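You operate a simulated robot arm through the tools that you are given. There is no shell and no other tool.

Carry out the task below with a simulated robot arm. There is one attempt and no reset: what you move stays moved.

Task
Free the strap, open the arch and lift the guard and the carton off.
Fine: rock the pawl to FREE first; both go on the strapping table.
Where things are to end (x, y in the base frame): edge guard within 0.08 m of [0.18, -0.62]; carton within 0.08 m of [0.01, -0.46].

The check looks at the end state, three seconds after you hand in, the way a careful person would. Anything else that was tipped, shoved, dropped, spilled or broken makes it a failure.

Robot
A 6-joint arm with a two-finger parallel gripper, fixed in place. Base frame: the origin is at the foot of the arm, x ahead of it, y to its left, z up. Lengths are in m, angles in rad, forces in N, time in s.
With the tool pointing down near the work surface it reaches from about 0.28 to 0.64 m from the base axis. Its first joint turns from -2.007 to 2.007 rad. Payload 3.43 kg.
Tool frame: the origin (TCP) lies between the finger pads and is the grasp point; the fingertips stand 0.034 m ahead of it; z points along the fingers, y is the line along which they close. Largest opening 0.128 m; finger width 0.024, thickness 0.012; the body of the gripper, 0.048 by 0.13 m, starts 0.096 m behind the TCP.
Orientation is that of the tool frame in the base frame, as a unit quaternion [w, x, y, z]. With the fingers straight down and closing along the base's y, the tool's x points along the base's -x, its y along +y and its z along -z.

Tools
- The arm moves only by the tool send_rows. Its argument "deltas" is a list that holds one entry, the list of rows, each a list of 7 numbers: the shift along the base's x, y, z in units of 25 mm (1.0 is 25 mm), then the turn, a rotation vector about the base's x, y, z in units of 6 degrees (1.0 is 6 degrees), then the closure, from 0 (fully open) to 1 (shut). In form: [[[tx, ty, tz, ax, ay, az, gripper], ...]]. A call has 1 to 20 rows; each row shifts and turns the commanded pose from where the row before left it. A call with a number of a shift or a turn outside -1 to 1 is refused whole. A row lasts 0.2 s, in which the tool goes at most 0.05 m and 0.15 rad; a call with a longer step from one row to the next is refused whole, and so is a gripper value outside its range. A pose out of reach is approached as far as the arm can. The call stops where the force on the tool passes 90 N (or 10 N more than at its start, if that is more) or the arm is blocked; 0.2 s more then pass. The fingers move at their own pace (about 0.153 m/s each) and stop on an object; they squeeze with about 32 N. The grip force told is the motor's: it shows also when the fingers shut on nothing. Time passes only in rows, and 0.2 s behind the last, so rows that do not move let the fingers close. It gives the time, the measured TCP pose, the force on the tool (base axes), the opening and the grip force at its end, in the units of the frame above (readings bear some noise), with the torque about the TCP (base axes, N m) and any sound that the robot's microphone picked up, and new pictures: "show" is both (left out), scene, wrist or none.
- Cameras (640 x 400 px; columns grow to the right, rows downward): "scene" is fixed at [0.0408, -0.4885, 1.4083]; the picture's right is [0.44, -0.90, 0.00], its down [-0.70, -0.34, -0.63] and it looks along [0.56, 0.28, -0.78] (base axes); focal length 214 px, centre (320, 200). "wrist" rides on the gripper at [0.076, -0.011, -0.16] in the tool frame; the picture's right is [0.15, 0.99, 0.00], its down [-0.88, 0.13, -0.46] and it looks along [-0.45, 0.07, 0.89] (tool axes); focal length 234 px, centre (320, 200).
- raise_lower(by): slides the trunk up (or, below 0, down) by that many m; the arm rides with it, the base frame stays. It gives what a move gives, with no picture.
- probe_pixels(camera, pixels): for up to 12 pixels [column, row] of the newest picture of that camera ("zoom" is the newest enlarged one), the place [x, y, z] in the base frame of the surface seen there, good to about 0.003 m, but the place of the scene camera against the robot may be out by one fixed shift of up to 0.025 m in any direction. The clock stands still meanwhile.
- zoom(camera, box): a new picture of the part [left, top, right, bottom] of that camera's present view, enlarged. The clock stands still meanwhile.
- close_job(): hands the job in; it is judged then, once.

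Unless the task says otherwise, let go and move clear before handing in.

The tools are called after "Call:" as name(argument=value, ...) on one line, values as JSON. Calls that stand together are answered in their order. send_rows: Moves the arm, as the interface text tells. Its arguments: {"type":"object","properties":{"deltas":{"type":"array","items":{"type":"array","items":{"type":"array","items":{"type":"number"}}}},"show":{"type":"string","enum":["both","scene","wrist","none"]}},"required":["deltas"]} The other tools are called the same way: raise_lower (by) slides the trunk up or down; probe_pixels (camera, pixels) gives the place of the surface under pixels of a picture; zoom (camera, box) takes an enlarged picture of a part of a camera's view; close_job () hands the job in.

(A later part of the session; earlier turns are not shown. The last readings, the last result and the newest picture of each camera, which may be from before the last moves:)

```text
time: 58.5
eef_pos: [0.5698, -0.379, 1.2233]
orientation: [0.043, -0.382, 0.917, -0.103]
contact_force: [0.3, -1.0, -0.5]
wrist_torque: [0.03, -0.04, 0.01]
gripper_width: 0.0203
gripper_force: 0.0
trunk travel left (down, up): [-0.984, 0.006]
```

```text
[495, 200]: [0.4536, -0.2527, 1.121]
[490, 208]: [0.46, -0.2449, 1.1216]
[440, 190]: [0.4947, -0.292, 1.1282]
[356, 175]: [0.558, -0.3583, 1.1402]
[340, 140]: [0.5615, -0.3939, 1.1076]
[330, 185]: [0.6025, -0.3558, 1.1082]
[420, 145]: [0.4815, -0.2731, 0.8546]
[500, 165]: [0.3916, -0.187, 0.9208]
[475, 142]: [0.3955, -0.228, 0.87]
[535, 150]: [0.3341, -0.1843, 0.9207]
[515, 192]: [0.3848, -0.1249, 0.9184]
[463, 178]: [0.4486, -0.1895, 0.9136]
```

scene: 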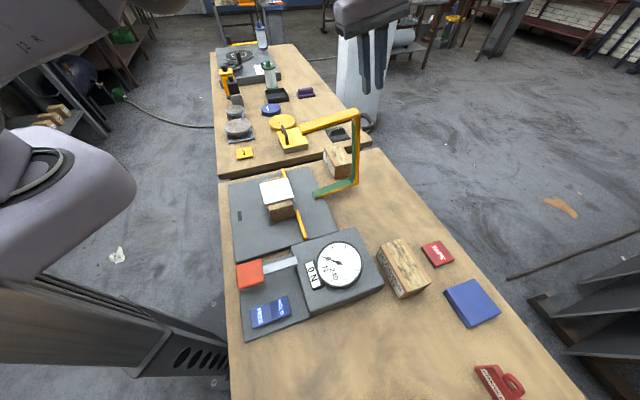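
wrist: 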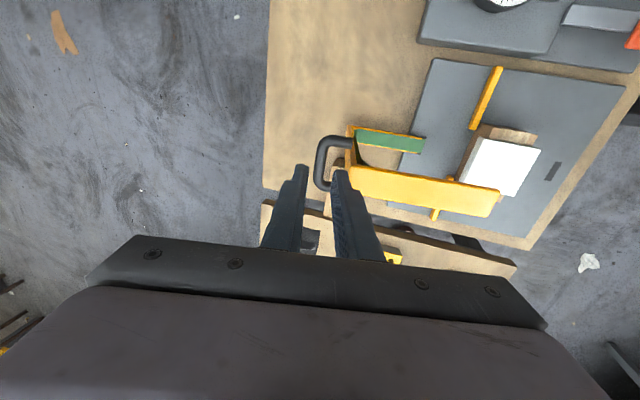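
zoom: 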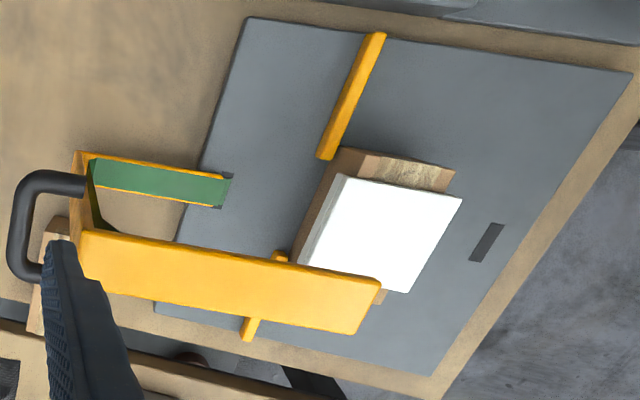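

The arch's overhanging leg ends at about d=0.50, z=1.12, clear of the guard (d about 0.36 to 0.445). I'll straighten the hand and move back above the guard for a look straight down.

Call:
send_rows(deltas=[[[-0.79, 0.486, 0, 0.2475, 0.2475, 0, 0.5], [-0.79, 0.486, 0, 0.2475, 0.2475, 0, 0.3], [-0.79, 0.486, 0, 0.2475, 0.2475, 0, 0], [-0.79, 0.486, 0, 0.2475, 0.2475, 0, 0], [-0.79, 0.486, 0, 0.2475, 0.2475, 0, 0], [-0.79, 0.486, 0, 0.2475, 0.2475, 0, 0], [-0.79, 0.486, 0, 0, 0, 0, 0], [-0.79, 0.486, 0, 0, 0, 0, 0], [-0.79, 0.486, 0, 0, 0, 0, 0], [-0.79, 0.486, 0, 0, 0, 0, 0], [-0.79, 0.486, 0, 0, 0, 0, 0], [-0.79, 0.486, 0, 0, 0, 0, 0], [0, 0, 0, 0, 0, 0, 0]]], show="both")

Call:
zoom(camera="wrist", box=[200, 80, 440, 250])

```text
time: 61.3
eef_pos: [0.3309, -0.2337, 1.2228]
orientation: [0.001, -0.384, 0.923, -0.002]
contact_force: [-0.7, -0.1, -0.6]
wrist_torque: [-0.03, 0.03, -0.01]
gripper_width: 0.1279
gripper_force: 0.0
trunk travel left (down, up): [-0.984, 0.006]
```

scene: 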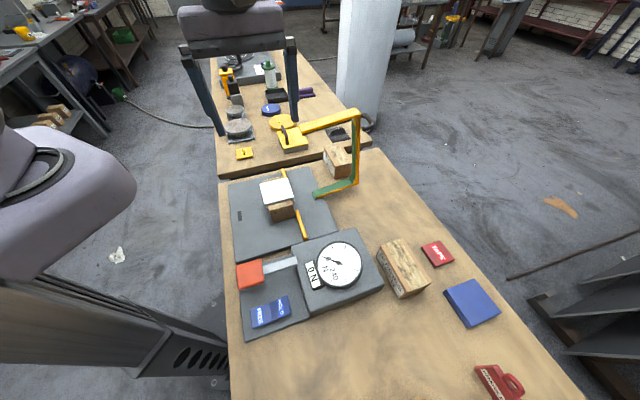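
wrist: 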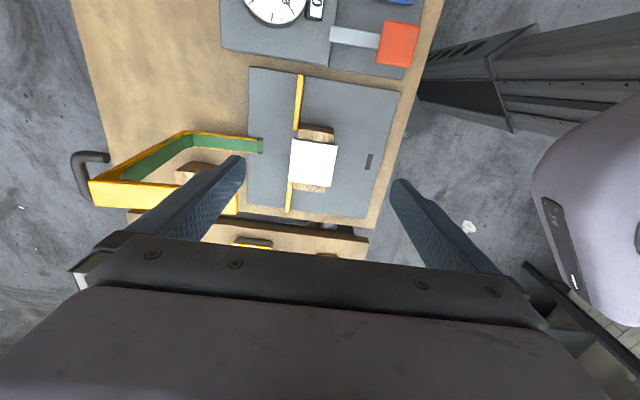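

```text
2.35 times, centred on (320, 165) of wrist
```

zoom: 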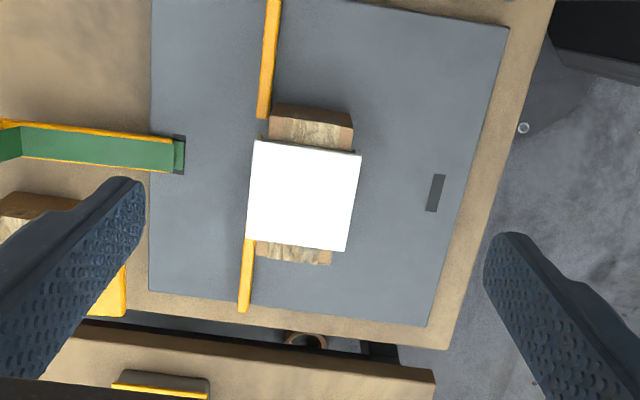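

The guard's four corners are clear in the zoom (260,143), (358,155), (343,248), (247,238). I'll probe those and the carton ends.

Call:
probe_pixels(camera="zoom", pixels=[[263, 146], [354, 157], [340, 245], [251, 235], [303, 195], [275, 112], [348, 120], [262, 250], [326, 258], [345, 135], [268, 100], [245, 300]])

Call:
probe_pixels(camera="zoom", pixels=[[272, 128], [310, 130], [350, 140], [264, 112], [250, 243], [330, 250], [120, 270], [100, 310]])

```text
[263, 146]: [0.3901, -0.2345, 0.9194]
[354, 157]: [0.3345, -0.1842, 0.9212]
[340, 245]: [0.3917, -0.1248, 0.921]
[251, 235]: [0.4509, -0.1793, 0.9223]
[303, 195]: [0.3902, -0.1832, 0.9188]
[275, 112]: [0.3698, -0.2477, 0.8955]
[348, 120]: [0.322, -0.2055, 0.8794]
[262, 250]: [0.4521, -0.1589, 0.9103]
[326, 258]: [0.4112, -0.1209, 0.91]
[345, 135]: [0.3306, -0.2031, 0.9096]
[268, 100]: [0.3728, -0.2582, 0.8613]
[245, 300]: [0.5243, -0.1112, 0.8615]
```

```text
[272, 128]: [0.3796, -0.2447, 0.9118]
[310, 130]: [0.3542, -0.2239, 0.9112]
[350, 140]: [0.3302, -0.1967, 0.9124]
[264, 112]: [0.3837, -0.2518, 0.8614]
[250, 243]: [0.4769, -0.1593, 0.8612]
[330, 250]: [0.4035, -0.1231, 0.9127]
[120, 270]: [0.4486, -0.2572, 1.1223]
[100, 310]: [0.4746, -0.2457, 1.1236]
```

The guard centre is about (0.392, -0.181), roughly 0.084 m square, top at z 0.921, square with the table. I'll centre the open hand over it at height, then bring the trunk down most of the way.

Call:
send_rows(deltas=[[[0.813, 0.707, 0, 0, 0, 0, 0], [0.813, 0.707, 0, 0, 0, 0, 0], [0.813, 0.707, 0, 0, 0, 0, 0], [0, 0, 0, 0, 0, 0, 0]]], show="none")

Call:
raise_lower(by=-0.2)

Call:
send_rows(deltas=[[[0, 0, 0, 0, 0, 0, 0]]], show="both")

```text
time: 62.3
eef_pos: [0.392, -0.179, 1.2229]
orientation: [0.001, -0.384, 0.923, -0.003]
contact_force: [0.7, -0.5, 0.4]
wrist_torque: [0.02, -0.02, -0.02]
gripper_width: 0.1281
gripper_force: 0.1
trunk travel left (down, up): [-0.984, 0.006]
```

```text
time: 64.5
eef_pos: [0.3933, -0.1789, 1.0229]
orientation: [0.001, -0.384, 0.923, -0.002]
contact_force: [0.2, -0.1, -1.1]
wrist_torque: [-0.01, 0.0, 0.01]
gripper_width: 0.1282
gripper_force: 0.0
trunk travel left (down, up): [-0.784, 0.206]
```

```text
time: 64.9
eef_pos: [0.3918, -0.1786, 1.0233]
orientation: [0.0, -0.385, 0.923, -0.002]
contact_force: [0.3, -0.2, -0.2]
wrist_torque: [-0.02, 0.01, 0.01]
gripper_width: 0.128
gripper_force: 0.1
trunk travel left (down, up): [-0.784, 0.206]
```

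scene: 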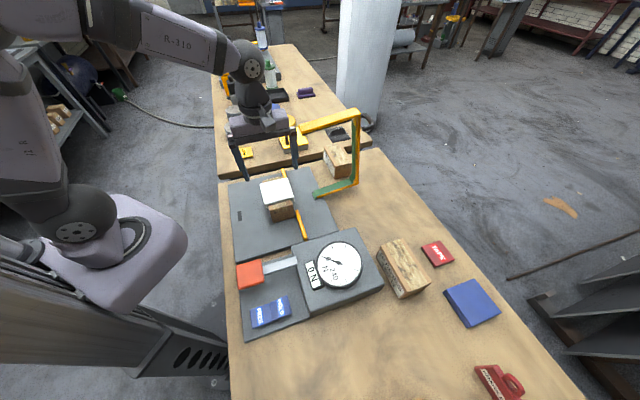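
wrist: 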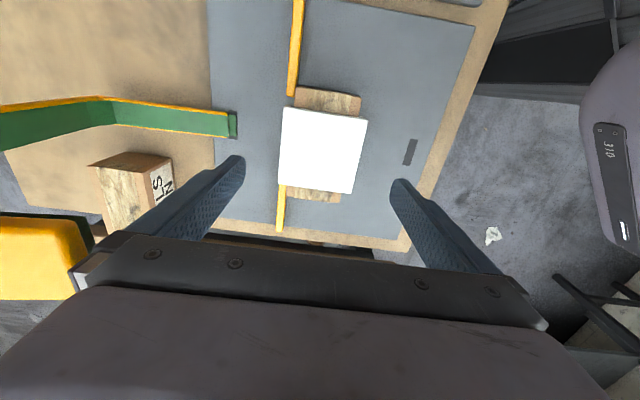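

The hand is centred over the guard, with the arch leg at wrist (45,250) about 3 cm clear of the palm. I'll descend to grip height at z≈0.915.

Call:
send_rows(deltas=[[[0, -0.03, -0.86, 0, 0, 0, 0], [0, -0.03, -0.86, 0, 0, 0, 0], [0, -0.03, -0.86, 0, 0, 0, 0], [0, 0, -0.86, 0, 0, 0, 0], [0, 0, 0, 0, 0, 0, 0]]], show="both")

```text
time: 66.1
eef_pos: [0.3928, -0.1814, 0.937]
orientation: [0.001, -0.384, 0.923, -0.002]
contact_force: [-0.6, 0.2, 0.4]
wrist_torque: [0.01, 0.02, -0.01]
gripper_width: 0.1282
gripper_force: 0.0
trunk travel left (down, up): [-0.784, 0.206]
```

scene: 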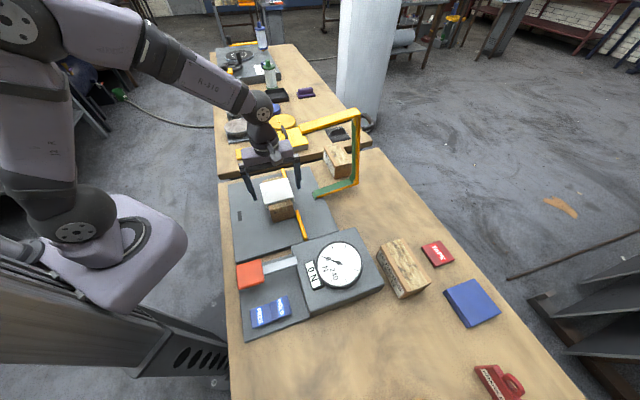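
wrist: 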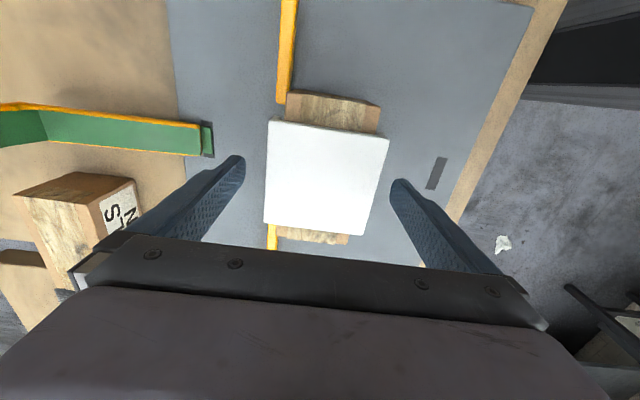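

The fingers straddle the guard evenly. I'll go down the last 20 mm and close on its sides.

Call:
send_rows(deltas=[[[0, 0, -0.8, 0, 0, 0, 0], [0, 0, 0, 0, 0, 0, 0.2], [0, 0, 0, 0, 0, 0, 0.4], [0, 0, 0, 0, 0, 0, 0.5], [0, 0, 0, 0, 0, 0, 0.5]]], show="both")

Call:
zoom(camera="scene", box=[220, 130, 350, 240])

```text
time: 67.3
eef_pos: [0.3933, -0.1812, 0.9168]
orientation: [0.0, -0.384, 0.923, -0.002]
contact_force: [0.0, 0.4, 0.3]
wrist_torque: [0.02, 0.0, -0.02]
gripper_width: 0.0911
gripper_force: 31.8
trunk travel left (down, up): [-0.784, 0.206]
```

scene: 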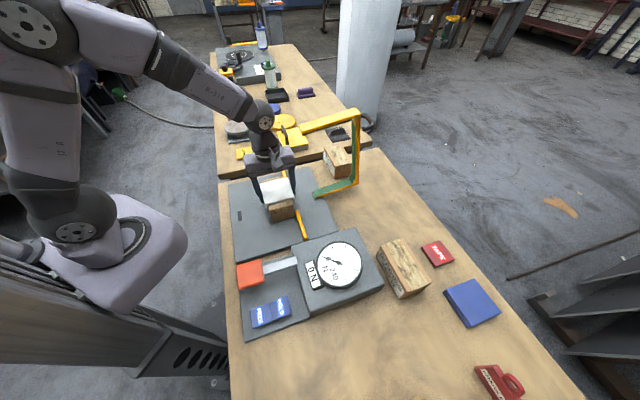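
wrist: 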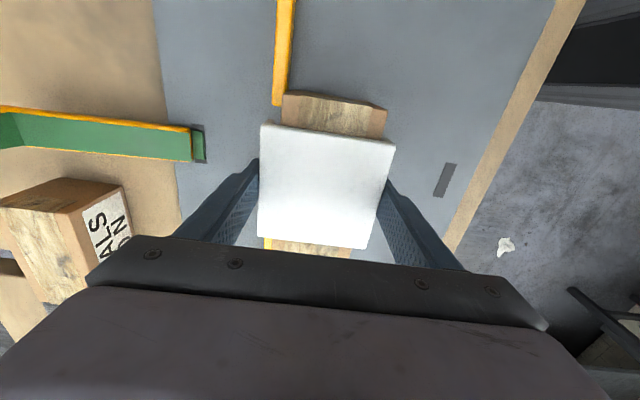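

```text
3.64 times, centred on (285, 185) of scene
```

zoom: 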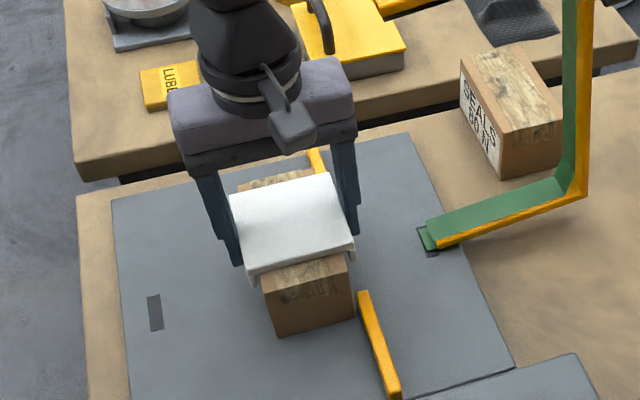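

The fingers hold the guard at 0.091 m width with 32 N. I'll lift slowly by a few centimetres and check that the carton stays down.

Call:
send_rows(deltas=[[[0, 0, 0.2, 0, 0, 0, 1], [0, 0, 0.3, 0, 0, 0, 1], [0, 0, 0.5, 0, 0, 0, 1], [0, 0, 0.6, 0, 0, 0, 1], [0, 0, 0, 0, 0, 0, 1]]], show="both")

Call:
zoom(camera="scene", box=[220, 130, 350, 240])

```text
time: 68.5
eef_pos: [0.3933, -0.1822, 0.9575]
orientation: [0.0, -0.384, 0.923, -0.001]
contact_force: [0.0, 0.8, -1.0]
wrist_torque: [0.02, 0.0, 0.02]
gripper_width: 0.0911
gripper_force: 32.1
trunk travel left (down, up): [-0.784, 0.206]
```

scene: 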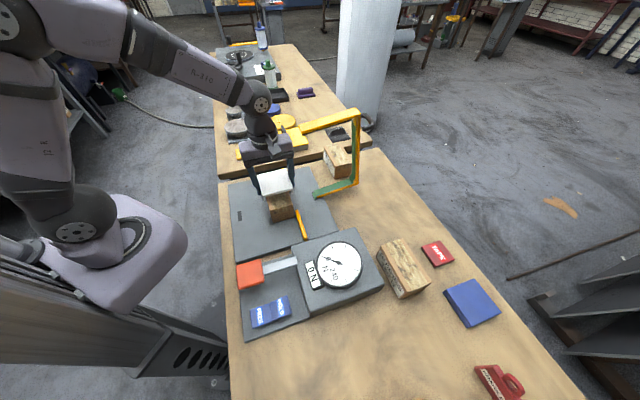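
wrist: 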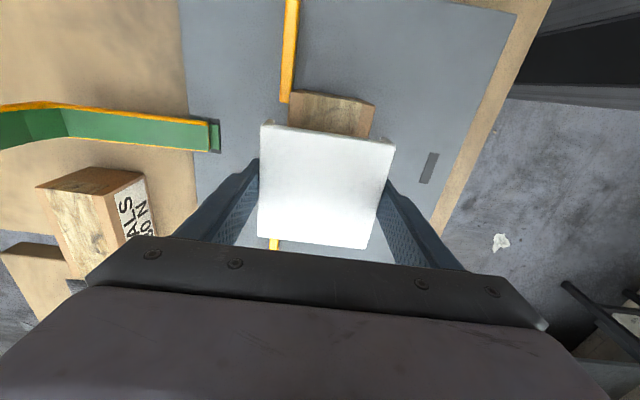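

```text
3.64 times, centred on (285, 185) of scene
```

zoom: 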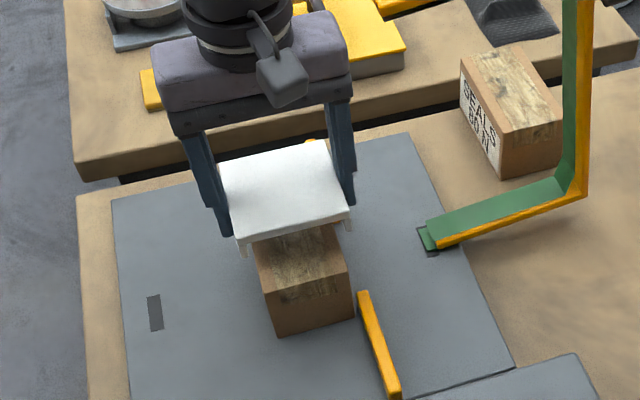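

The guard is up and the carton stayed put. The guard is a shallow channel, so I need its lip depth to know whether my fingertips stick out below it for the set-down.

Call:
zoom(camera="scene", box=[255, 160, 305, 205])

```text
8.89 times, centred on (280, 182) of scene
```

zoom: 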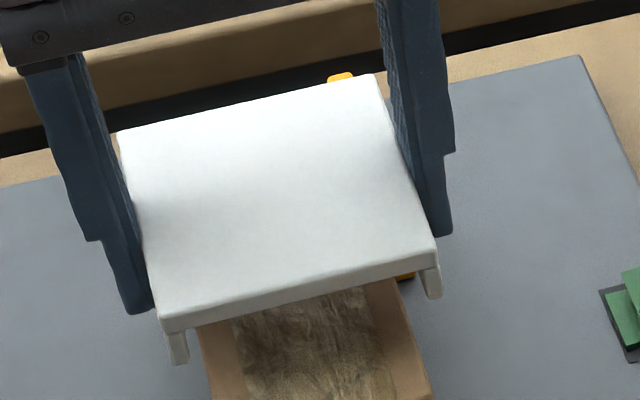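

Call:
probe_pixels(camera="zoom", pixels=[[175, 325], [178, 340], [180, 358], [172, 350], [185, 352], [433, 258], [433, 275], [435, 292], [430, 285], [300, 285], [300, 200], [140, 305]])

```text
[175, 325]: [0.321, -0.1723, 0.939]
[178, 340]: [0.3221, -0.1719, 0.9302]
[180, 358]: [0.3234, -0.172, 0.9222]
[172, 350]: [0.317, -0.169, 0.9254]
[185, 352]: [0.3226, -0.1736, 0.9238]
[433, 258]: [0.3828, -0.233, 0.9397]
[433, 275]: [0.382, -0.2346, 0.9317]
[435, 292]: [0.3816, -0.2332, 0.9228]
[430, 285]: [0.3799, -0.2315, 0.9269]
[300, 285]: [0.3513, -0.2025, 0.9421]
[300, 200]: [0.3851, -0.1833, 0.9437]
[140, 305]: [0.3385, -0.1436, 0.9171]
```

The lip bottom is about 23 mm below the guard's top, but my tips reach 38 mm below it, so a set-down would drop it 15 mm. I'll put the guard back on the carton, then regrip 17 mm higher.

Call:
send_rows(deltas=[[[0, 0, -0.6, 0, 0, 0, 1], [0, 0, -0.5, 0, 0, 0, 1], [0, 0, -0.3, 0, 0, 0, 1], [0, 0, -0.22, 0, 0, 0, 1], [0, 0, 0, 0, 0, 0, 1]]], show="none")

```text
time: 69.7
eef_pos: [0.3923, -0.1822, 0.9171]
orientation: [0.0, -0.385, 0.923, -0.002]
contact_force: [-0.1, 0.7, 2.9]
wrist_torque: [0.07, 0.06, -0.01]
gripper_width: 0.091
gripper_force: 31.8
trunk travel left (down, up): [-0.784, 0.206]
```

The guard is seated back on the carton (3 N up). Now I'll open, rise 17 mm and close again.

Call:
send_rows(deltas=[[[0, 0, 0, 0, 0, 0, 0.15], [0, 0, 0, 0, 0, 0, 0.15], [0, 0, 0.35, 0, 0, 0, 0.15], [0, 0, 0.33, 0, 0, 0, 0.15], [0, 0, 0, 0, 0, 0, 0.3], [0, 0, 0, 0, 0, 0, 0.5], [0, 0, 0, 0, 0, 0, 1], [0, 0, 0, 0, 0, 0, 1]]], show="scene")

Call:
zoom(camera="scene", box=[240, 150, 320, 220])

```text
time: 71.5
eef_pos: [0.3924, -0.1825, 0.9353]
orientation: [0.001, -0.384, 0.923, -0.002]
contact_force: [0.1, -0.4, -0.2]
wrist_torque: [0.0, 0.0, 0.0]
gripper_width: 0.0915
gripper_force: 32.1
trunk travel left (down, up): [-0.784, 0.206]
```

scene: 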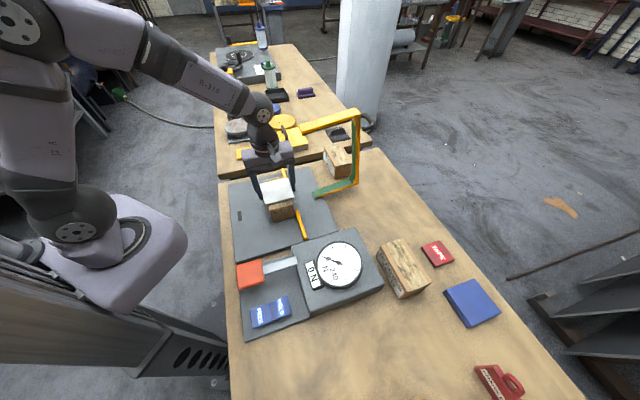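

```text
5.71 times, centred on (280, 185) of scene
```

zoom: 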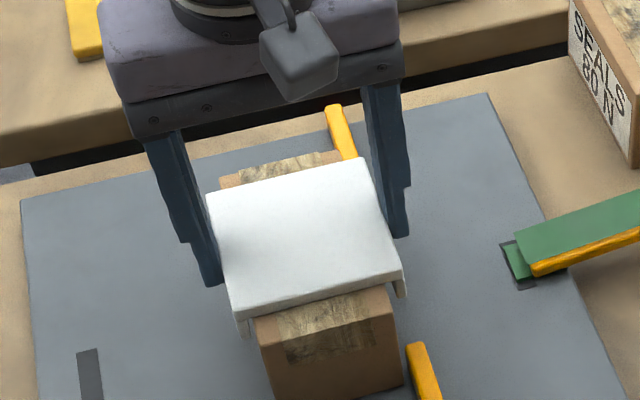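

The guard is regripped with the tips 4 mm above its lip. Before carrying, I'll probe the objects around the target at (0.18, -0.62), mainly the BUSHES box and gauge edge.

Call:
probe_pixels(camera="scene", pixels=[[398, 298], [380, 262], [428, 290], [402, 290], [395, 250], [385, 290], [330, 315], [450, 300], [395, 337], [375, 330], [420, 345], [480, 370]])

Call:
zoom(camera="scene", box=[300, 230, 520, 400])

```text
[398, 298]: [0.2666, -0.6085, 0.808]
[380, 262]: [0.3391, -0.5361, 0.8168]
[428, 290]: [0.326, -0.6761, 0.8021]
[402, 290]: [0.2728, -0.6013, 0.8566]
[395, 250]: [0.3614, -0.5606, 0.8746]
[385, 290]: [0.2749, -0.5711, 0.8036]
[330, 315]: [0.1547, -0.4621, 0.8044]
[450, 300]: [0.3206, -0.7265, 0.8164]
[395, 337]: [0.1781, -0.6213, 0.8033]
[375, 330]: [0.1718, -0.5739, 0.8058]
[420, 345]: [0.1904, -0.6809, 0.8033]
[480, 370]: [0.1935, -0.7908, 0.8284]
```

```text
2.35 times, centred on (410, 315) of scene
```

zoom: 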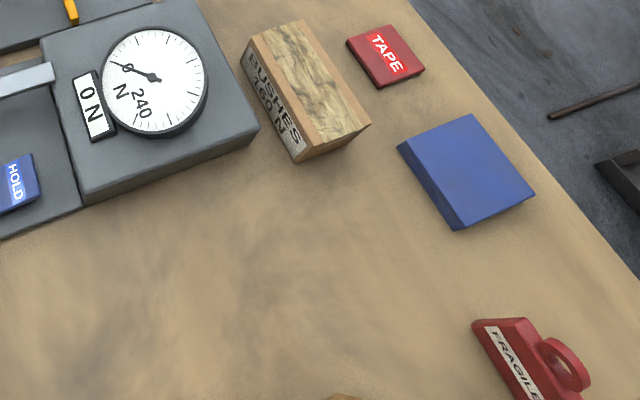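

The BUSHES box starts at about d=0.60, n=-0.24, so I'll set the guard at about (0.16, -0.60), which is 3 cm from the target and clear of the box. First lift it straight up to clear everything.

Call:
send_rows(deltas=[[[0, 0, 0.4, 0, 0, 0, 1], [0, 0, 0.8, 0, 0, 0, 1], [0, 0, 0.96, 0, 0, 0, 1], [0, 0, 0.96, 0, 0, 0, 1], [0, 0, 0.96, 0, 0, 0, 1], [0, 0, 0.9, 0, 0, 0, 1], [-0.5, -0.5, 0, 0, 0, 0, 1], [-0.848, -0.848, 0, 0, 0, 0, 1], [-0.848, -0.848, 0, 0, 0, 0, 1], [-0.848, -0.848, 0, 0, 0, 0, 1], [-0.848, -0.848, 0, 0, 0, 0, 1], [-0.348, -0.348, 0, 0, 0, 0, 1], [0, 0, 0, 0, 0, 0, 1]]], show="both")

```text
time: 74.3
eef_pos: [0.2877, -0.288, 1.0593]
orientation: [0.001, -0.384, 0.923, -0.002]
contact_force: [-0.8, 0.2, -1.1]
wrist_torque: [0.0, 0.02, -0.03]
gripper_width: 0.0912
gripper_force: 31.8
trunk travel left (down, up): [-0.784, 0.206]
```

scene: 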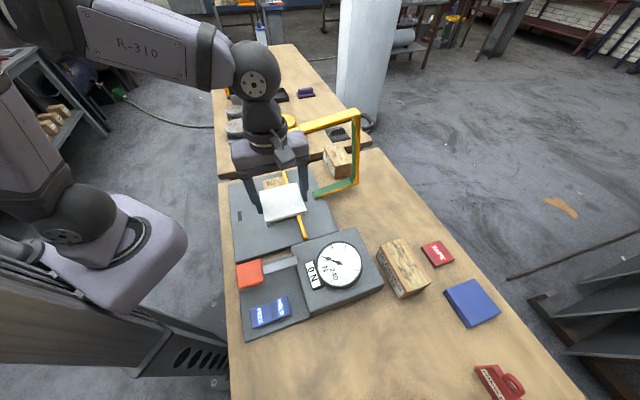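
wrist: 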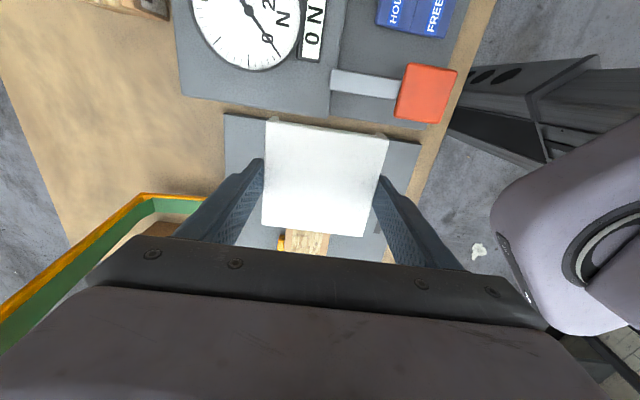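

The guard is held level at z≈1.06 and has moved off the carton. I'll continue over the gauge towards the set-down place.

Call:
send_rows(deltas=[[[-0.337, -0.828, 0, 0, 0, 0, 1], [-0.337, -0.828, 0, 0, 0, 0, 1], [-0.337, -0.828, 0, 0, 0, 0, 1], [-0.337, -0.828, 0, 0, 0, 0, 1], [-0.337, -0.828, 0, 0, 0, 0, 1], [-0.337, -0.828, 0, 0, 0, 0, 1], [-0.337, -0.828, 0, 0, 0, 0, 1], [-0.337, -0.828, 0, 0, 0, 0, 1], [-0.337, -0.828, 0, 0, 0, 0, 1], [-0.337, -0.828, 0, 0, 0, 0, 1], [-0.337, -0.828, 0, 0, 0, 0, 1], [-0.337, -0.828, 0, 0, 0, 0, 1], [-0.337, -0.828, 0, 0, 0, 0, 1], [-0.337, -0.828, 0, 0, 0, 0, 1], [-0.337, -0.828, 0, 0, 0, 0, 1], [0, 0, 0, 0, 0, 0, 1]]], show="both")

```text
time: 77.7
eef_pos: [0.1544, -0.5629, 1.0461]
orientation: [0.001, -0.384, 0.923, -0.003]
contact_force: [-0.3, 0.8, -0.3]
wrist_torque: [-0.01, -0.01, -0.03]
gripper_width: 0.0911
gripper_force: 31.6
out of reach, approached as far as the arm can: row 14, 15
trunk travel left (down, up): [-0.784, 0.206]
```

scene: 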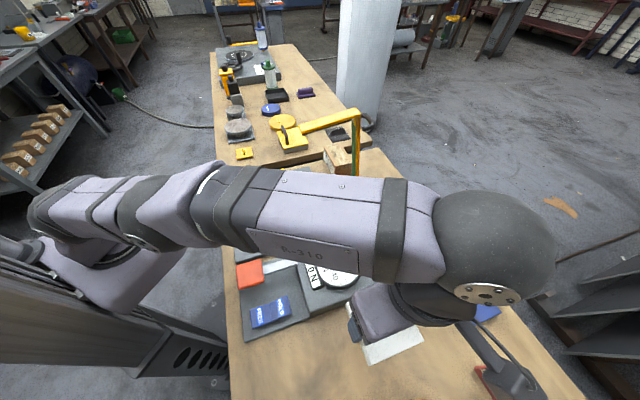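
wrist: 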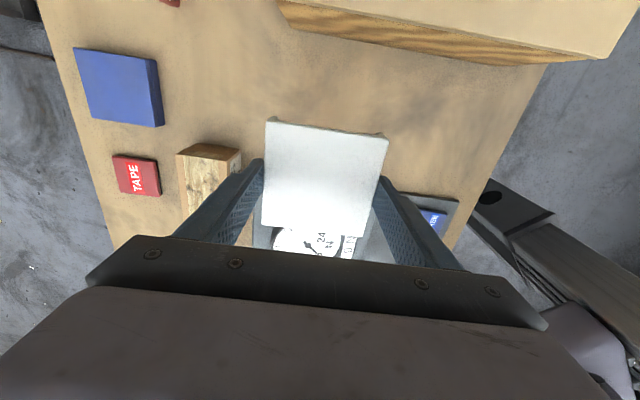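

The guard hangs near its goal, and the wrist view shows a wooden object at the top (430,30) that the scene camera hardly sees. I'll probe it and the table before lowering.

Call:
probe_pixels(camera="wrist", pixels=[[430, 20], [300, 12], [430, 45], [520, 58], [600, 55], [630, 20], [350, 100], [210, 150], [240, 160], [225, 170], [150, 90], [450, 110]])

Call:
zoom(camera="wrist", box=[240, 0, 640, 240])

```text
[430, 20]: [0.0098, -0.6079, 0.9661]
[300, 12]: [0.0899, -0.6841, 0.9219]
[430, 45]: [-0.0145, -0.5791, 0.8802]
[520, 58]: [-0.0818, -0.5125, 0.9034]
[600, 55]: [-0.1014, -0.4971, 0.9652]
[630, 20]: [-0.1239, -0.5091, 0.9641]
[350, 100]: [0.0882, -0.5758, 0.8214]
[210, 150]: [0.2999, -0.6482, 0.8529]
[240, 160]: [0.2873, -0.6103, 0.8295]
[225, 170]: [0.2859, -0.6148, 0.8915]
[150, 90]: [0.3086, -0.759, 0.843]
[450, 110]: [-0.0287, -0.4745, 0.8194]
```

```text
1.60 times, centred on (440, 120) of wrist
```

zoom: 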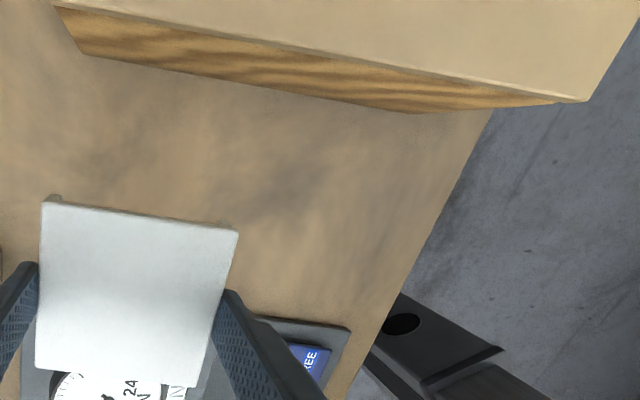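

There is a wooden wall at n≈-0.42 with its top at z≈0.966, about 10 cm beyond my set-down spot, so I must keep n above -0.31. I'll lower first, then shift the last bit outward.

Call:
send_rows(deltas=[[[0, 0, -0.9, 0, 0, 0, 1], [0, 0, -0.9, 0, 0, 0, 1], [0, 0, -0.9, 0, 0, 0, 1], [0, 0, -0.9, 0, 0, 0, 1], [0, 0, -0.9, 0, 0, 0, 1], [0.23, -0.54, 0, 0, 0, 0, 1], [0.23, -0.54, 0, 0, 0, 0, 1], [0, 0, 0, 0, 0, 0, 1]]], show="both")

```text
time: 79.5
eef_pos: [0.1655, -0.5896, 0.9331]
orientation: [0.0, -0.384, 0.923, -0.002]
contact_force: [-0.3, 0.4, -0.9]
wrist_torque: [-0.03, 0.01, 0.01]
gripper_width: 0.0909
gripper_force: 32.4
trunk travel left (down, up): [-0.784, 0.206]
```

scene: 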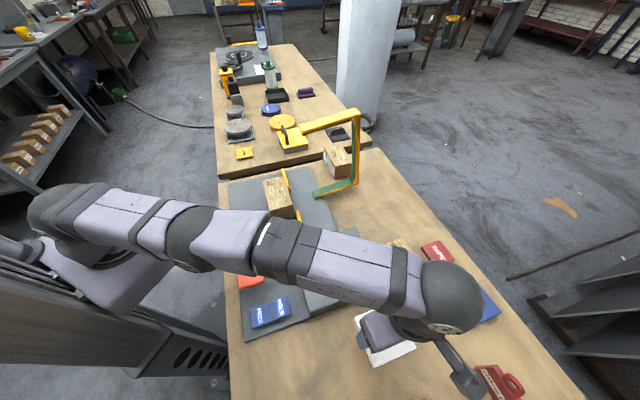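
wrist: 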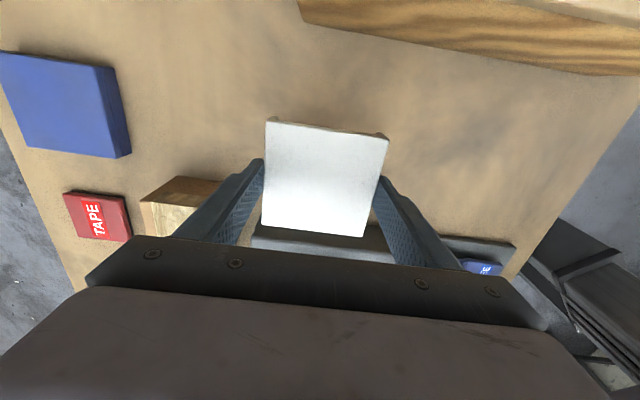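

The guard is over the clear table patch, well away from the BUSHES box and the wall. I'll lower it gently, with the last centimetre in small steps.

Call:
send_rows(deltas=[[[0, 0, -0.9, 0, 0, 0, 1], [0, 0, -0.9, 0, 0, 0, 1], [0, 0, -0.6, 0, 0, 0, 1], [0, 0, -0.2, 0, 0, 0, 1], [0, 0, -0.15, 0, 0, 0, 1], [0, 0, -0.1, 0, 0, 0, 1], [0, 0, 0, 0, 0, 0, 1]]], show="wrist")

```text
time: 81.1
eef_pos: [0.1668, -0.5914, 0.8633]
orientation: [0.001, -0.384, 0.923, -0.001]
contact_force: [0.1, 0.4, -0.8]
wrist_torque: [0.04, 0.04, -0.03]
gripper_width: 0.0912
gripper_force: 32.3
trunk travel left (down, up): [-0.784, 0.206]
```

wrist: 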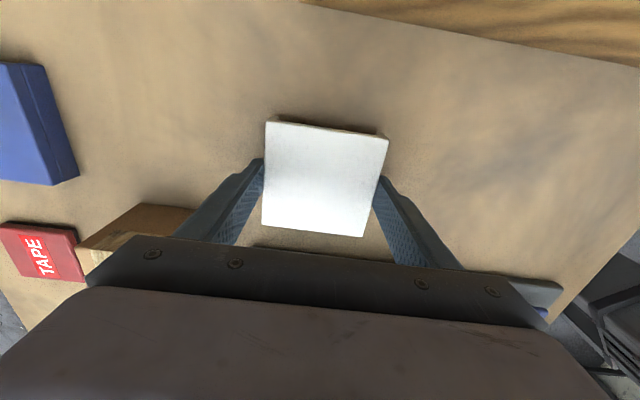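

No contact yet at z 0.863, so the guard is a few millimetres above the table. I'll creep down in 1.5 mm steps until I feel it.

Call:
send_rows(deltas=[[[0, 0, -0.06, 0, 0, 0, 1], [0, 0, -0.06, 0, 0, 0, 1], [0, 0, 0, 0, 0, 0, 1]]], show="none")

```text
time: 81.9
eef_pos: [0.1672, -0.5909, 0.8593]
orientation: [0.001, -0.385, 0.923, -0.002]
contact_force: [0.3, -0.2, 1.0]
wrist_torque: [0.06, 0.07, -0.01]
gripper_width: 0.0914
gripper_force: 31.7
trunk travel left (down, up): [-0.784, 0.206]
```

Call:
send_rows(deltas=[[[0, 0, -0.05, 0, 0, 0, 1], [0, 0, 0, 0, 0, 0, 1]]], show="none")

```text
time: 82.5
eef_pos: [0.1663, -0.5923, 0.8611]
orientation: [0.0, -0.384, 0.923, -0.004]
contact_force: [0.1, 0.6, 9.8]
wrist_torque: [0.51, 0.11, -0.04]
gripper_width: 0.0913
gripper_force: 32.5
trunk travel left (down, up): [-0.784, 0.206]
```

The guard now bears on the table with about 10 N. I'll open the fingers and back straight up.

Call:
send_rows(deltas=[[[0, 0, 0.02, 0, 0, 0, 0.25], [0, 0, 0, 0, 0, 0, 0.15], [0, 0, 0, 0, 0, 0, 0.1], [0, 0, 0.5, 0, 0, 0, 0.1], [0, 0, 0.9, 0, 0, 0, 0.1], [0, 0, 0.9, 0, 0, 0, 0.1], [0, 0, 0.9, 0, 0, 0, 0.1], [0, 0, 0, 0, 0, 0, 0.1]]], show="both")

```text
time: 84.3
eef_pos: [0.1656, -0.5892, 0.9385]
orientation: [0.001, -0.384, 0.923, -0.002]
contact_force: [0.7, -0.1, -0.2]
wrist_torque: [0.03, 0.0, -0.01]
gripper_width: 0.1152
gripper_force: 0.1
trunk travel left (down, up): [-0.784, 0.206]
```

scene: 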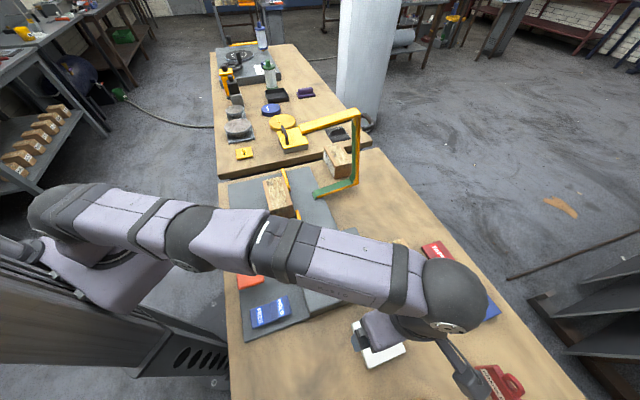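
wrist: 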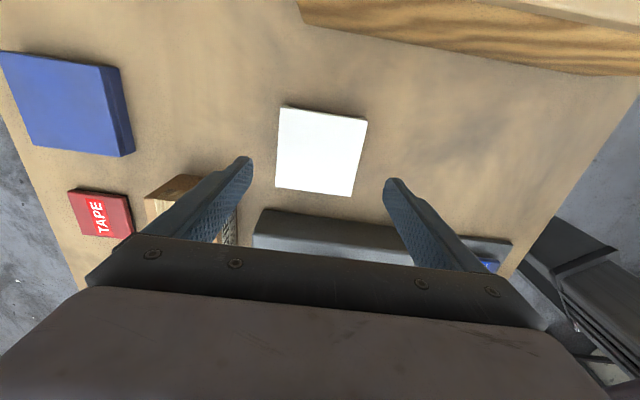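

The guard lies flat on the table at wrist (320,150). I'll verify its place by probing its corners, then head back to the carton.

Call:
probe_pixels(camera="wrist", pixels=[[286, 112], [361, 123], [350, 190], [280, 184], [320, 152], [320, 210], [240, 230]])

Call:
send_rows(deltas=[[[0, 0.3, 0.9, 0, 0, 0, 0], [0, 0.3, 0.9, 0, 0, 0, 0], [0, 0.3, 0.9, 0, 0, 0, 0], [0, 0.3, 0.9, 0, 0, 0, 0], [0, 0.3, 0.9, 0, 0, 0, 0], [0, 0, 0, 0, 0, 0, 0]]], show="none")

```text
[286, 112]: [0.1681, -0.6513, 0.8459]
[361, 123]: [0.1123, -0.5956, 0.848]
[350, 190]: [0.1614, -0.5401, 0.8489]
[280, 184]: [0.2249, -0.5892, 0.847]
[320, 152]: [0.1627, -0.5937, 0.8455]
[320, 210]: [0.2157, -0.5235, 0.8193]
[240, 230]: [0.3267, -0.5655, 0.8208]
```

```text
time: 85.7
eef_pos: [0.1674, -0.5531, 1.0513]
orientation: [0.0, -0.384, 0.923, -0.002]
contact_force: [0.5, 0.0, -0.2]
wrist_torque: [-0.04, 0.03, 0.0]
gripper_width: 0.1279
gripper_force: 0.0
trunk travel left (down, up): [-0.784, 0.206]
```

The guard's centre is at (0.167, -0.594), 3 cm from its target, with top at z 0.847 (flat on the table). Now I'll carry the open hand back over the carton.

Call:
send_rows(deltas=[[[0.402, 0.884, 0, 0, 0, 0, 0], [0.402, 0.884, 0, 0, 0, 0, 0], [0.402, 0.884, 0, 0, 0, 0, 0], [0.402, 0.884, 0, 0, 0, 0, 0], [0.402, 0.884, 0, 0, 0, 0, 0], [0.402, 0.884, 0, 0, 0, 0, 0], [0.402, 0.884, 0, 0, 0, 0, 0], [0.402, 0.884, 0, 0, 0, 0, 0], [0.402, 0.884, 0, 0, 0, 0, 0], [0.402, 0.884, 0, 0, 0, 0, 0], [0.402, 0.884, 0, 0, 0, 0, 0], [0.402, 0.884, 0, 0, 0, 0, 0], [0.838, 0.848, 0, 0, 0, 0, 0], [0.838, 0.848, 0, 0, 0, 0, 0], [0.838, 0.848, 0, 0, 0, 0, 0], [0.838, 0.848, 0, 0, 0, 0, 0], [0.838, 0.848, 0, 0, 0, 0, 0], [0, 0, 0, 0, 0, 0, 0]]], show="both")

```text
time: 89.5
eef_pos: [0.3917, -0.1832, 1.0508]
orientation: [0.001, -0.384, 0.923, -0.003]
contact_force: [0.9, 0.0, 0.0]
wrist_torque: [0.01, 0.02, 0.02]
gripper_width: 0.1281
gripper_force: 0.0
trunk travel left (down, up): [-0.784, 0.206]
```

scene: 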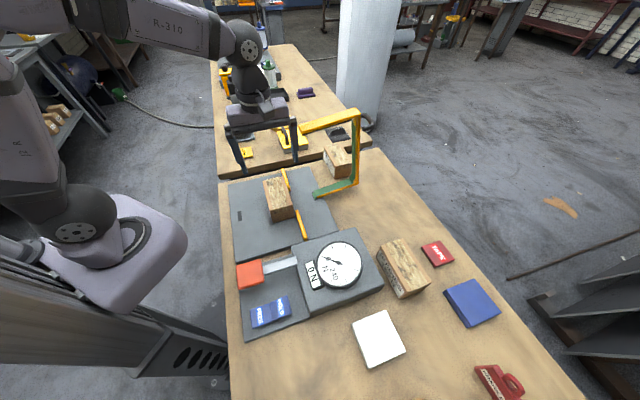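
wrist: 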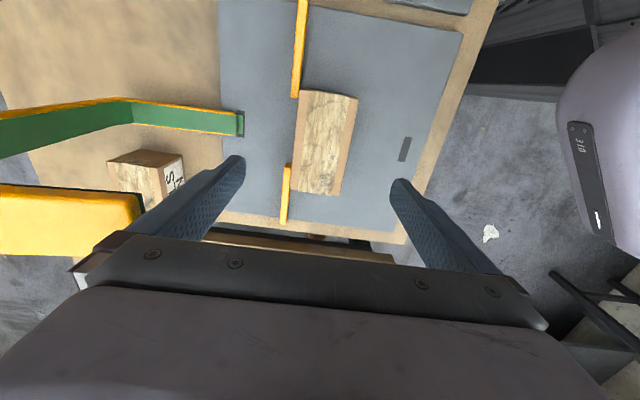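

The carton stands bare between the two fence pieces. I'll zoom and probe its corners and the fence ends.

Call:
zoom(camera="wrist", box=[230, 60, 420, 230])

Call:
probe_pixels(camera="wrist", pixels=[[301, 93], [356, 99], [341, 192], [294, 188], [325, 145], [296, 95], [287, 168], [284, 220], [299, 40], [292, 150], [296, 120], [350, 150]])

```text
2.35 times, centred on (325, 145) of wrist
```

zoom: 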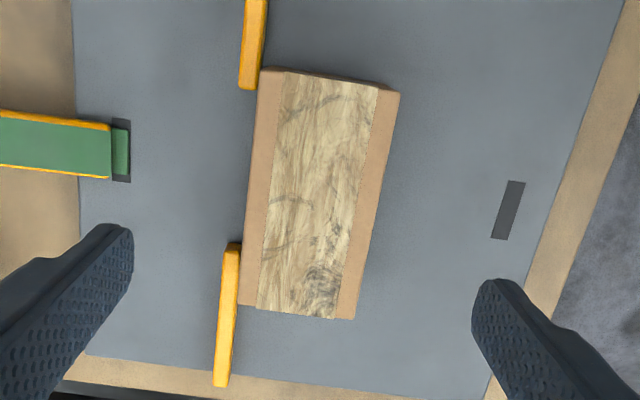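

```text
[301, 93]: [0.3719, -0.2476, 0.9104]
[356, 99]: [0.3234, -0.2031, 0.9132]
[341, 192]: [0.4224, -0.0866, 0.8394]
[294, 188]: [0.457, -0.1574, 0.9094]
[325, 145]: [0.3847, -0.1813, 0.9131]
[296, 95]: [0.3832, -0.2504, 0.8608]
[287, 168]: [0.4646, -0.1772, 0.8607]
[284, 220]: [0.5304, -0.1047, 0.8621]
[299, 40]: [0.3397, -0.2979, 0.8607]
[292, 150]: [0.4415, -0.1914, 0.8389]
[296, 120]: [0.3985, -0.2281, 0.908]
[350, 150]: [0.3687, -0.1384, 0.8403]
```

The fence leaves a gap from n≈0.10 to 0.19, right where my fingers (n 0.137 to 0.161) come down. I'll descend to z≈0.893 and close on the carton.

Call:
send_rows(deltas=[[[0, 0.05, -0.9, 0, 0, 0, 0], [0, 0.05, -0.9, 0, 0, 0, 0], [0, 0, -0.9, 0, 0, 0, 0], [0, 0, -0.9, 0, 0, 0, 0], [0, 0, -0.9, 0, 0, 0, 0], [0, 0, -0.9, 0, 0, 0, 0], [0, 0, -0.9, 0, 0, 0, 0], [0, 0, 0, 0, 0, 0, 0]]], show="both")

```text
time: 91.3
eef_pos: [0.392, -0.1793, 0.8942]
orientation: [0.001, -0.383, 0.924, -0.001]
contact_force: [-0.3, 0.1, 0.9]
wrist_torque: [-0.03, -0.01, -0.03]
gripper_width: 0.1279
gripper_force: 0.1
trunk travel left (down, up): [-0.784, 0.206]
```

scene: 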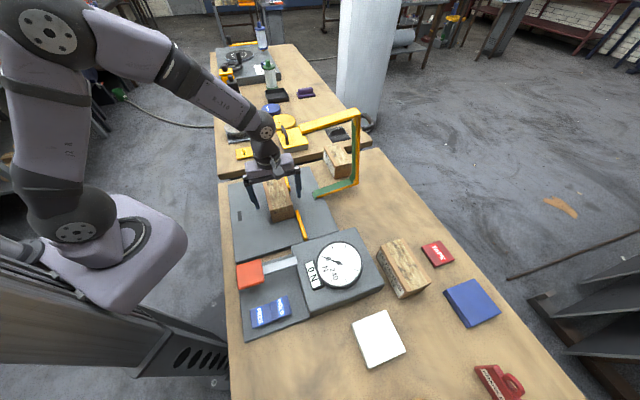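
wrist: 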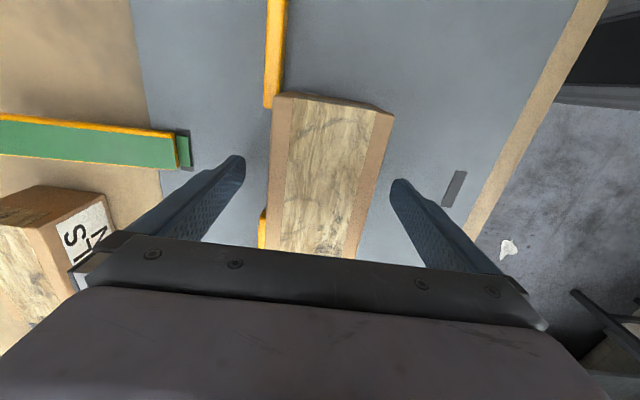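

The fingers are down on both sides of the carton with no contact. I'll close on it gradually and then lift a little.

Call:
send_rows(deltas=[[[0, 0, 0, 0, 0, 0, 0.25], [0, 0, 0, 0, 0, 0, 0.4], [0, 0, 0, 0, 0, 0, 0.55], [0, 0, 0, 0, 0, 0, 1], [0, 0, 0, 0, 0, 0, 1]]], show="none")

Call:
send_rows(deltas=[[[0, 0, 0.2, 0, 0, 0, 1], [0, 0, 0.4, 0, 0, 0, 1], [0, 0, 0.6, 0, 0, 0, 1], [0, 0, 0, 0, 0, 0, 1]]], show="both")

```text
time: 92.5
eef_pos: [0.3917, -0.1815, 0.8936]
orientation: [0.0, -0.385, 0.923, -0.003]
contact_force: [1.2, -0.4, 0.8]
wrist_torque: [0.19, 0.07, -0.11]
gripper_width: 0.0716
gripper_force: 31.5
trunk travel left (down, up): [-0.784, 0.206]
```

```text
time: 93.5
eef_pos: [0.3923, -0.1796, 0.9235]
orientation: [0.001, -0.384, 0.923, -0.002]
contact_force: [0.4, 0.6, -5.4]
wrist_torque: [0.01, -0.03, 0.01]
gripper_width: 0.0718
gripper_force: 32.2
trunk travel left (down, up): [-0.784, 0.206]
```

scene: 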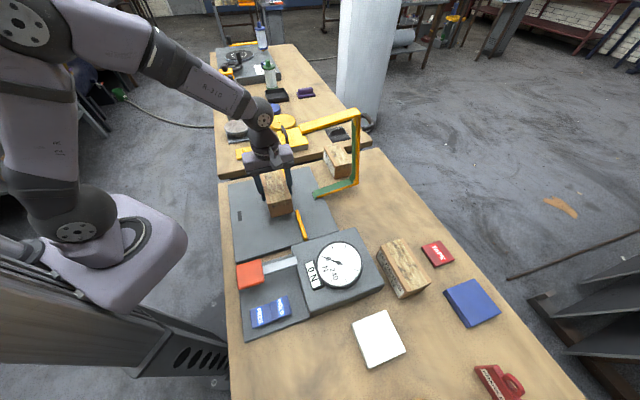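
wrist: 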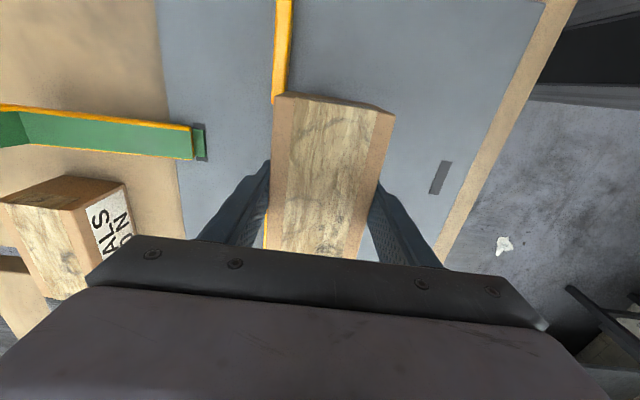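

The carton is held firmly (0.072 m wide, about 5 N of weight) and hangs level. I'll lift it clear and carry it back towards the near side.

Call:
send_rows(deltas=[[[0, 0, 0.8, 0, 0, 0, 1], [0, 0, 0.96, 0, 0, 0, 1], [0, 0, 0.96, 0, 0, 0, 1], [0, 0, 0.96, 0, 0, 0, 1], [0, 0, 0.96, 0, 0, 0, 1], [0, 0, 0.8, 0, 0, 0, 1], [-0.5, -0.5, 0, 0, 0, 0, 1], [-0.848, -0.848, 0, 0, 0, 0, 1], [-0.848, -0.848, 0, 0, 0, 0, 1], [-0.848, -0.848, 0, 0, 0, 0, 1], [-0.848, -0.848, 0, 0, 0, 0, 1], [-0.348, -0.348, 0, 0, 0, 0, 1], [0, 0, 0, 0, 0, 0, 1]]], show="both")

```text
time: 96.3
eef_pos: [0.2868, -0.2859, 1.059]
orientation: [0.001, -0.385, 0.923, -0.001]
contact_force: [0.0, -0.2, -5.5]
wrist_torque: [0.03, -0.01, 0.0]
gripper_width: 0.0717
gripper_force: 32.4
trunk travel left (down, up): [-0.784, 0.206]
```

scene: 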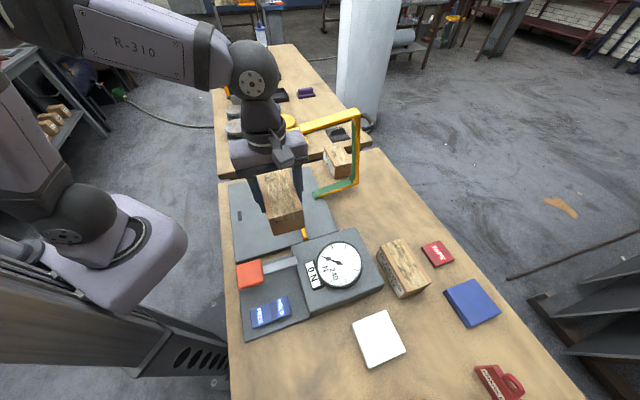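
wrist: 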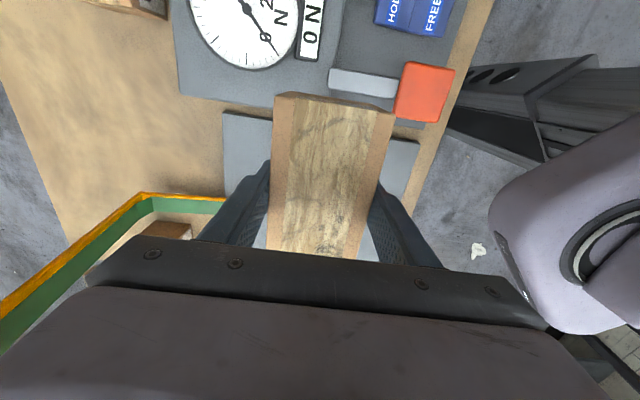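

The carton is clear of the arch and rides level at z≈1.06. I'll carry it over the gauge to above (0.01, -0.46).

Call:
send_rows(deltas=[[[-0.852, -0.535, 0, 0, 0, 0, 1], [-0.852, -0.535, 0, 0, 0, 0, 1], [-0.852, -0.535, 0, 0, 0, 0, 1], [-0.852, -0.535, 0, 0, 0, 0, 1], [-0.852, -0.535, 0, 0, 0, 0, 1], [-0.852, -0.535, 0, 0, 0, 0, 1], [-0.852, -0.535, 0, 0, 0, 0, 1], [-0.852, -0.535, 0, 0, 0, 0, 1], [-0.852, -0.535, 0, 0, 0, 0, 1], [-0.852, -0.535, 0, 0, 0, 0, 1], [-0.852, -0.535, 0, 0, 0, 0, 1], [-0.852, -0.535, 0, 0, 0, 0, 1], [-0.852, -0.535, 0, 0, 0, 0, 1], [0, 0, 0, 0, 0, 0, 1]]], show="both")

```text
time: 99.3
eef_pos: [0.0094, -0.4597, 1.0598]
orientation: [0.0, -0.385, 0.923, -0.002]
contact_force: [0.8, -0.4, -4.3]
wrist_torque: [0.0, 0.01, 0.0]
gripper_width: 0.0718
gripper_force: 31.8
trunk travel left (down, up): [-0.784, 0.206]
```

scene: 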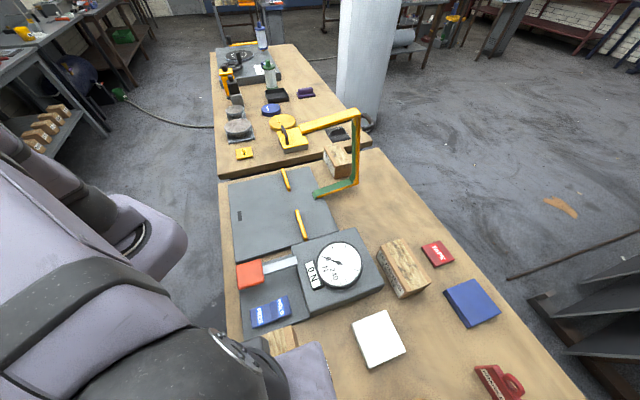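
wrist: 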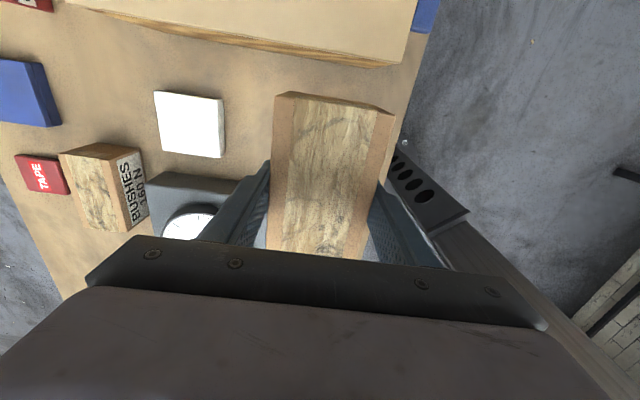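

The carton is above its target. I'll check the free strip under it by probing the rocker plate's edge in the scene and the wall in the wrist view.

Call:
probe_pixels(camera="scene", pixels=[[246, 336], [246, 344], [290, 322], [300, 318], [232, 350], [340, 312], [378, 340], [272, 336]])

Call:
probe_pixels(camera="wrist", pixels=[[350, 60], [385, 66], [280, 48], [300, 75], [250, 80], [330, 100], [395, 80], [410, 75]])

```text
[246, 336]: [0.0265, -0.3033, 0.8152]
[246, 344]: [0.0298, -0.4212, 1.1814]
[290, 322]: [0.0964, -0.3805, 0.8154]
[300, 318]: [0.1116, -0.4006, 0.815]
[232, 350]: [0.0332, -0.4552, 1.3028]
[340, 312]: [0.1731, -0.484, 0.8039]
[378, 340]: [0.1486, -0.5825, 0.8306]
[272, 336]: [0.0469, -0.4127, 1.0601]
```

```text
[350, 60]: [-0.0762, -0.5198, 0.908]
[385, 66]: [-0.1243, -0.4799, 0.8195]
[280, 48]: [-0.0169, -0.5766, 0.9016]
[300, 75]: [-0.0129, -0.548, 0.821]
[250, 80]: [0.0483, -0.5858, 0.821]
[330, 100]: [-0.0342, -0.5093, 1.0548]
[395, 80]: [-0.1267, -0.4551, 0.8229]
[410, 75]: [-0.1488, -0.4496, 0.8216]
```

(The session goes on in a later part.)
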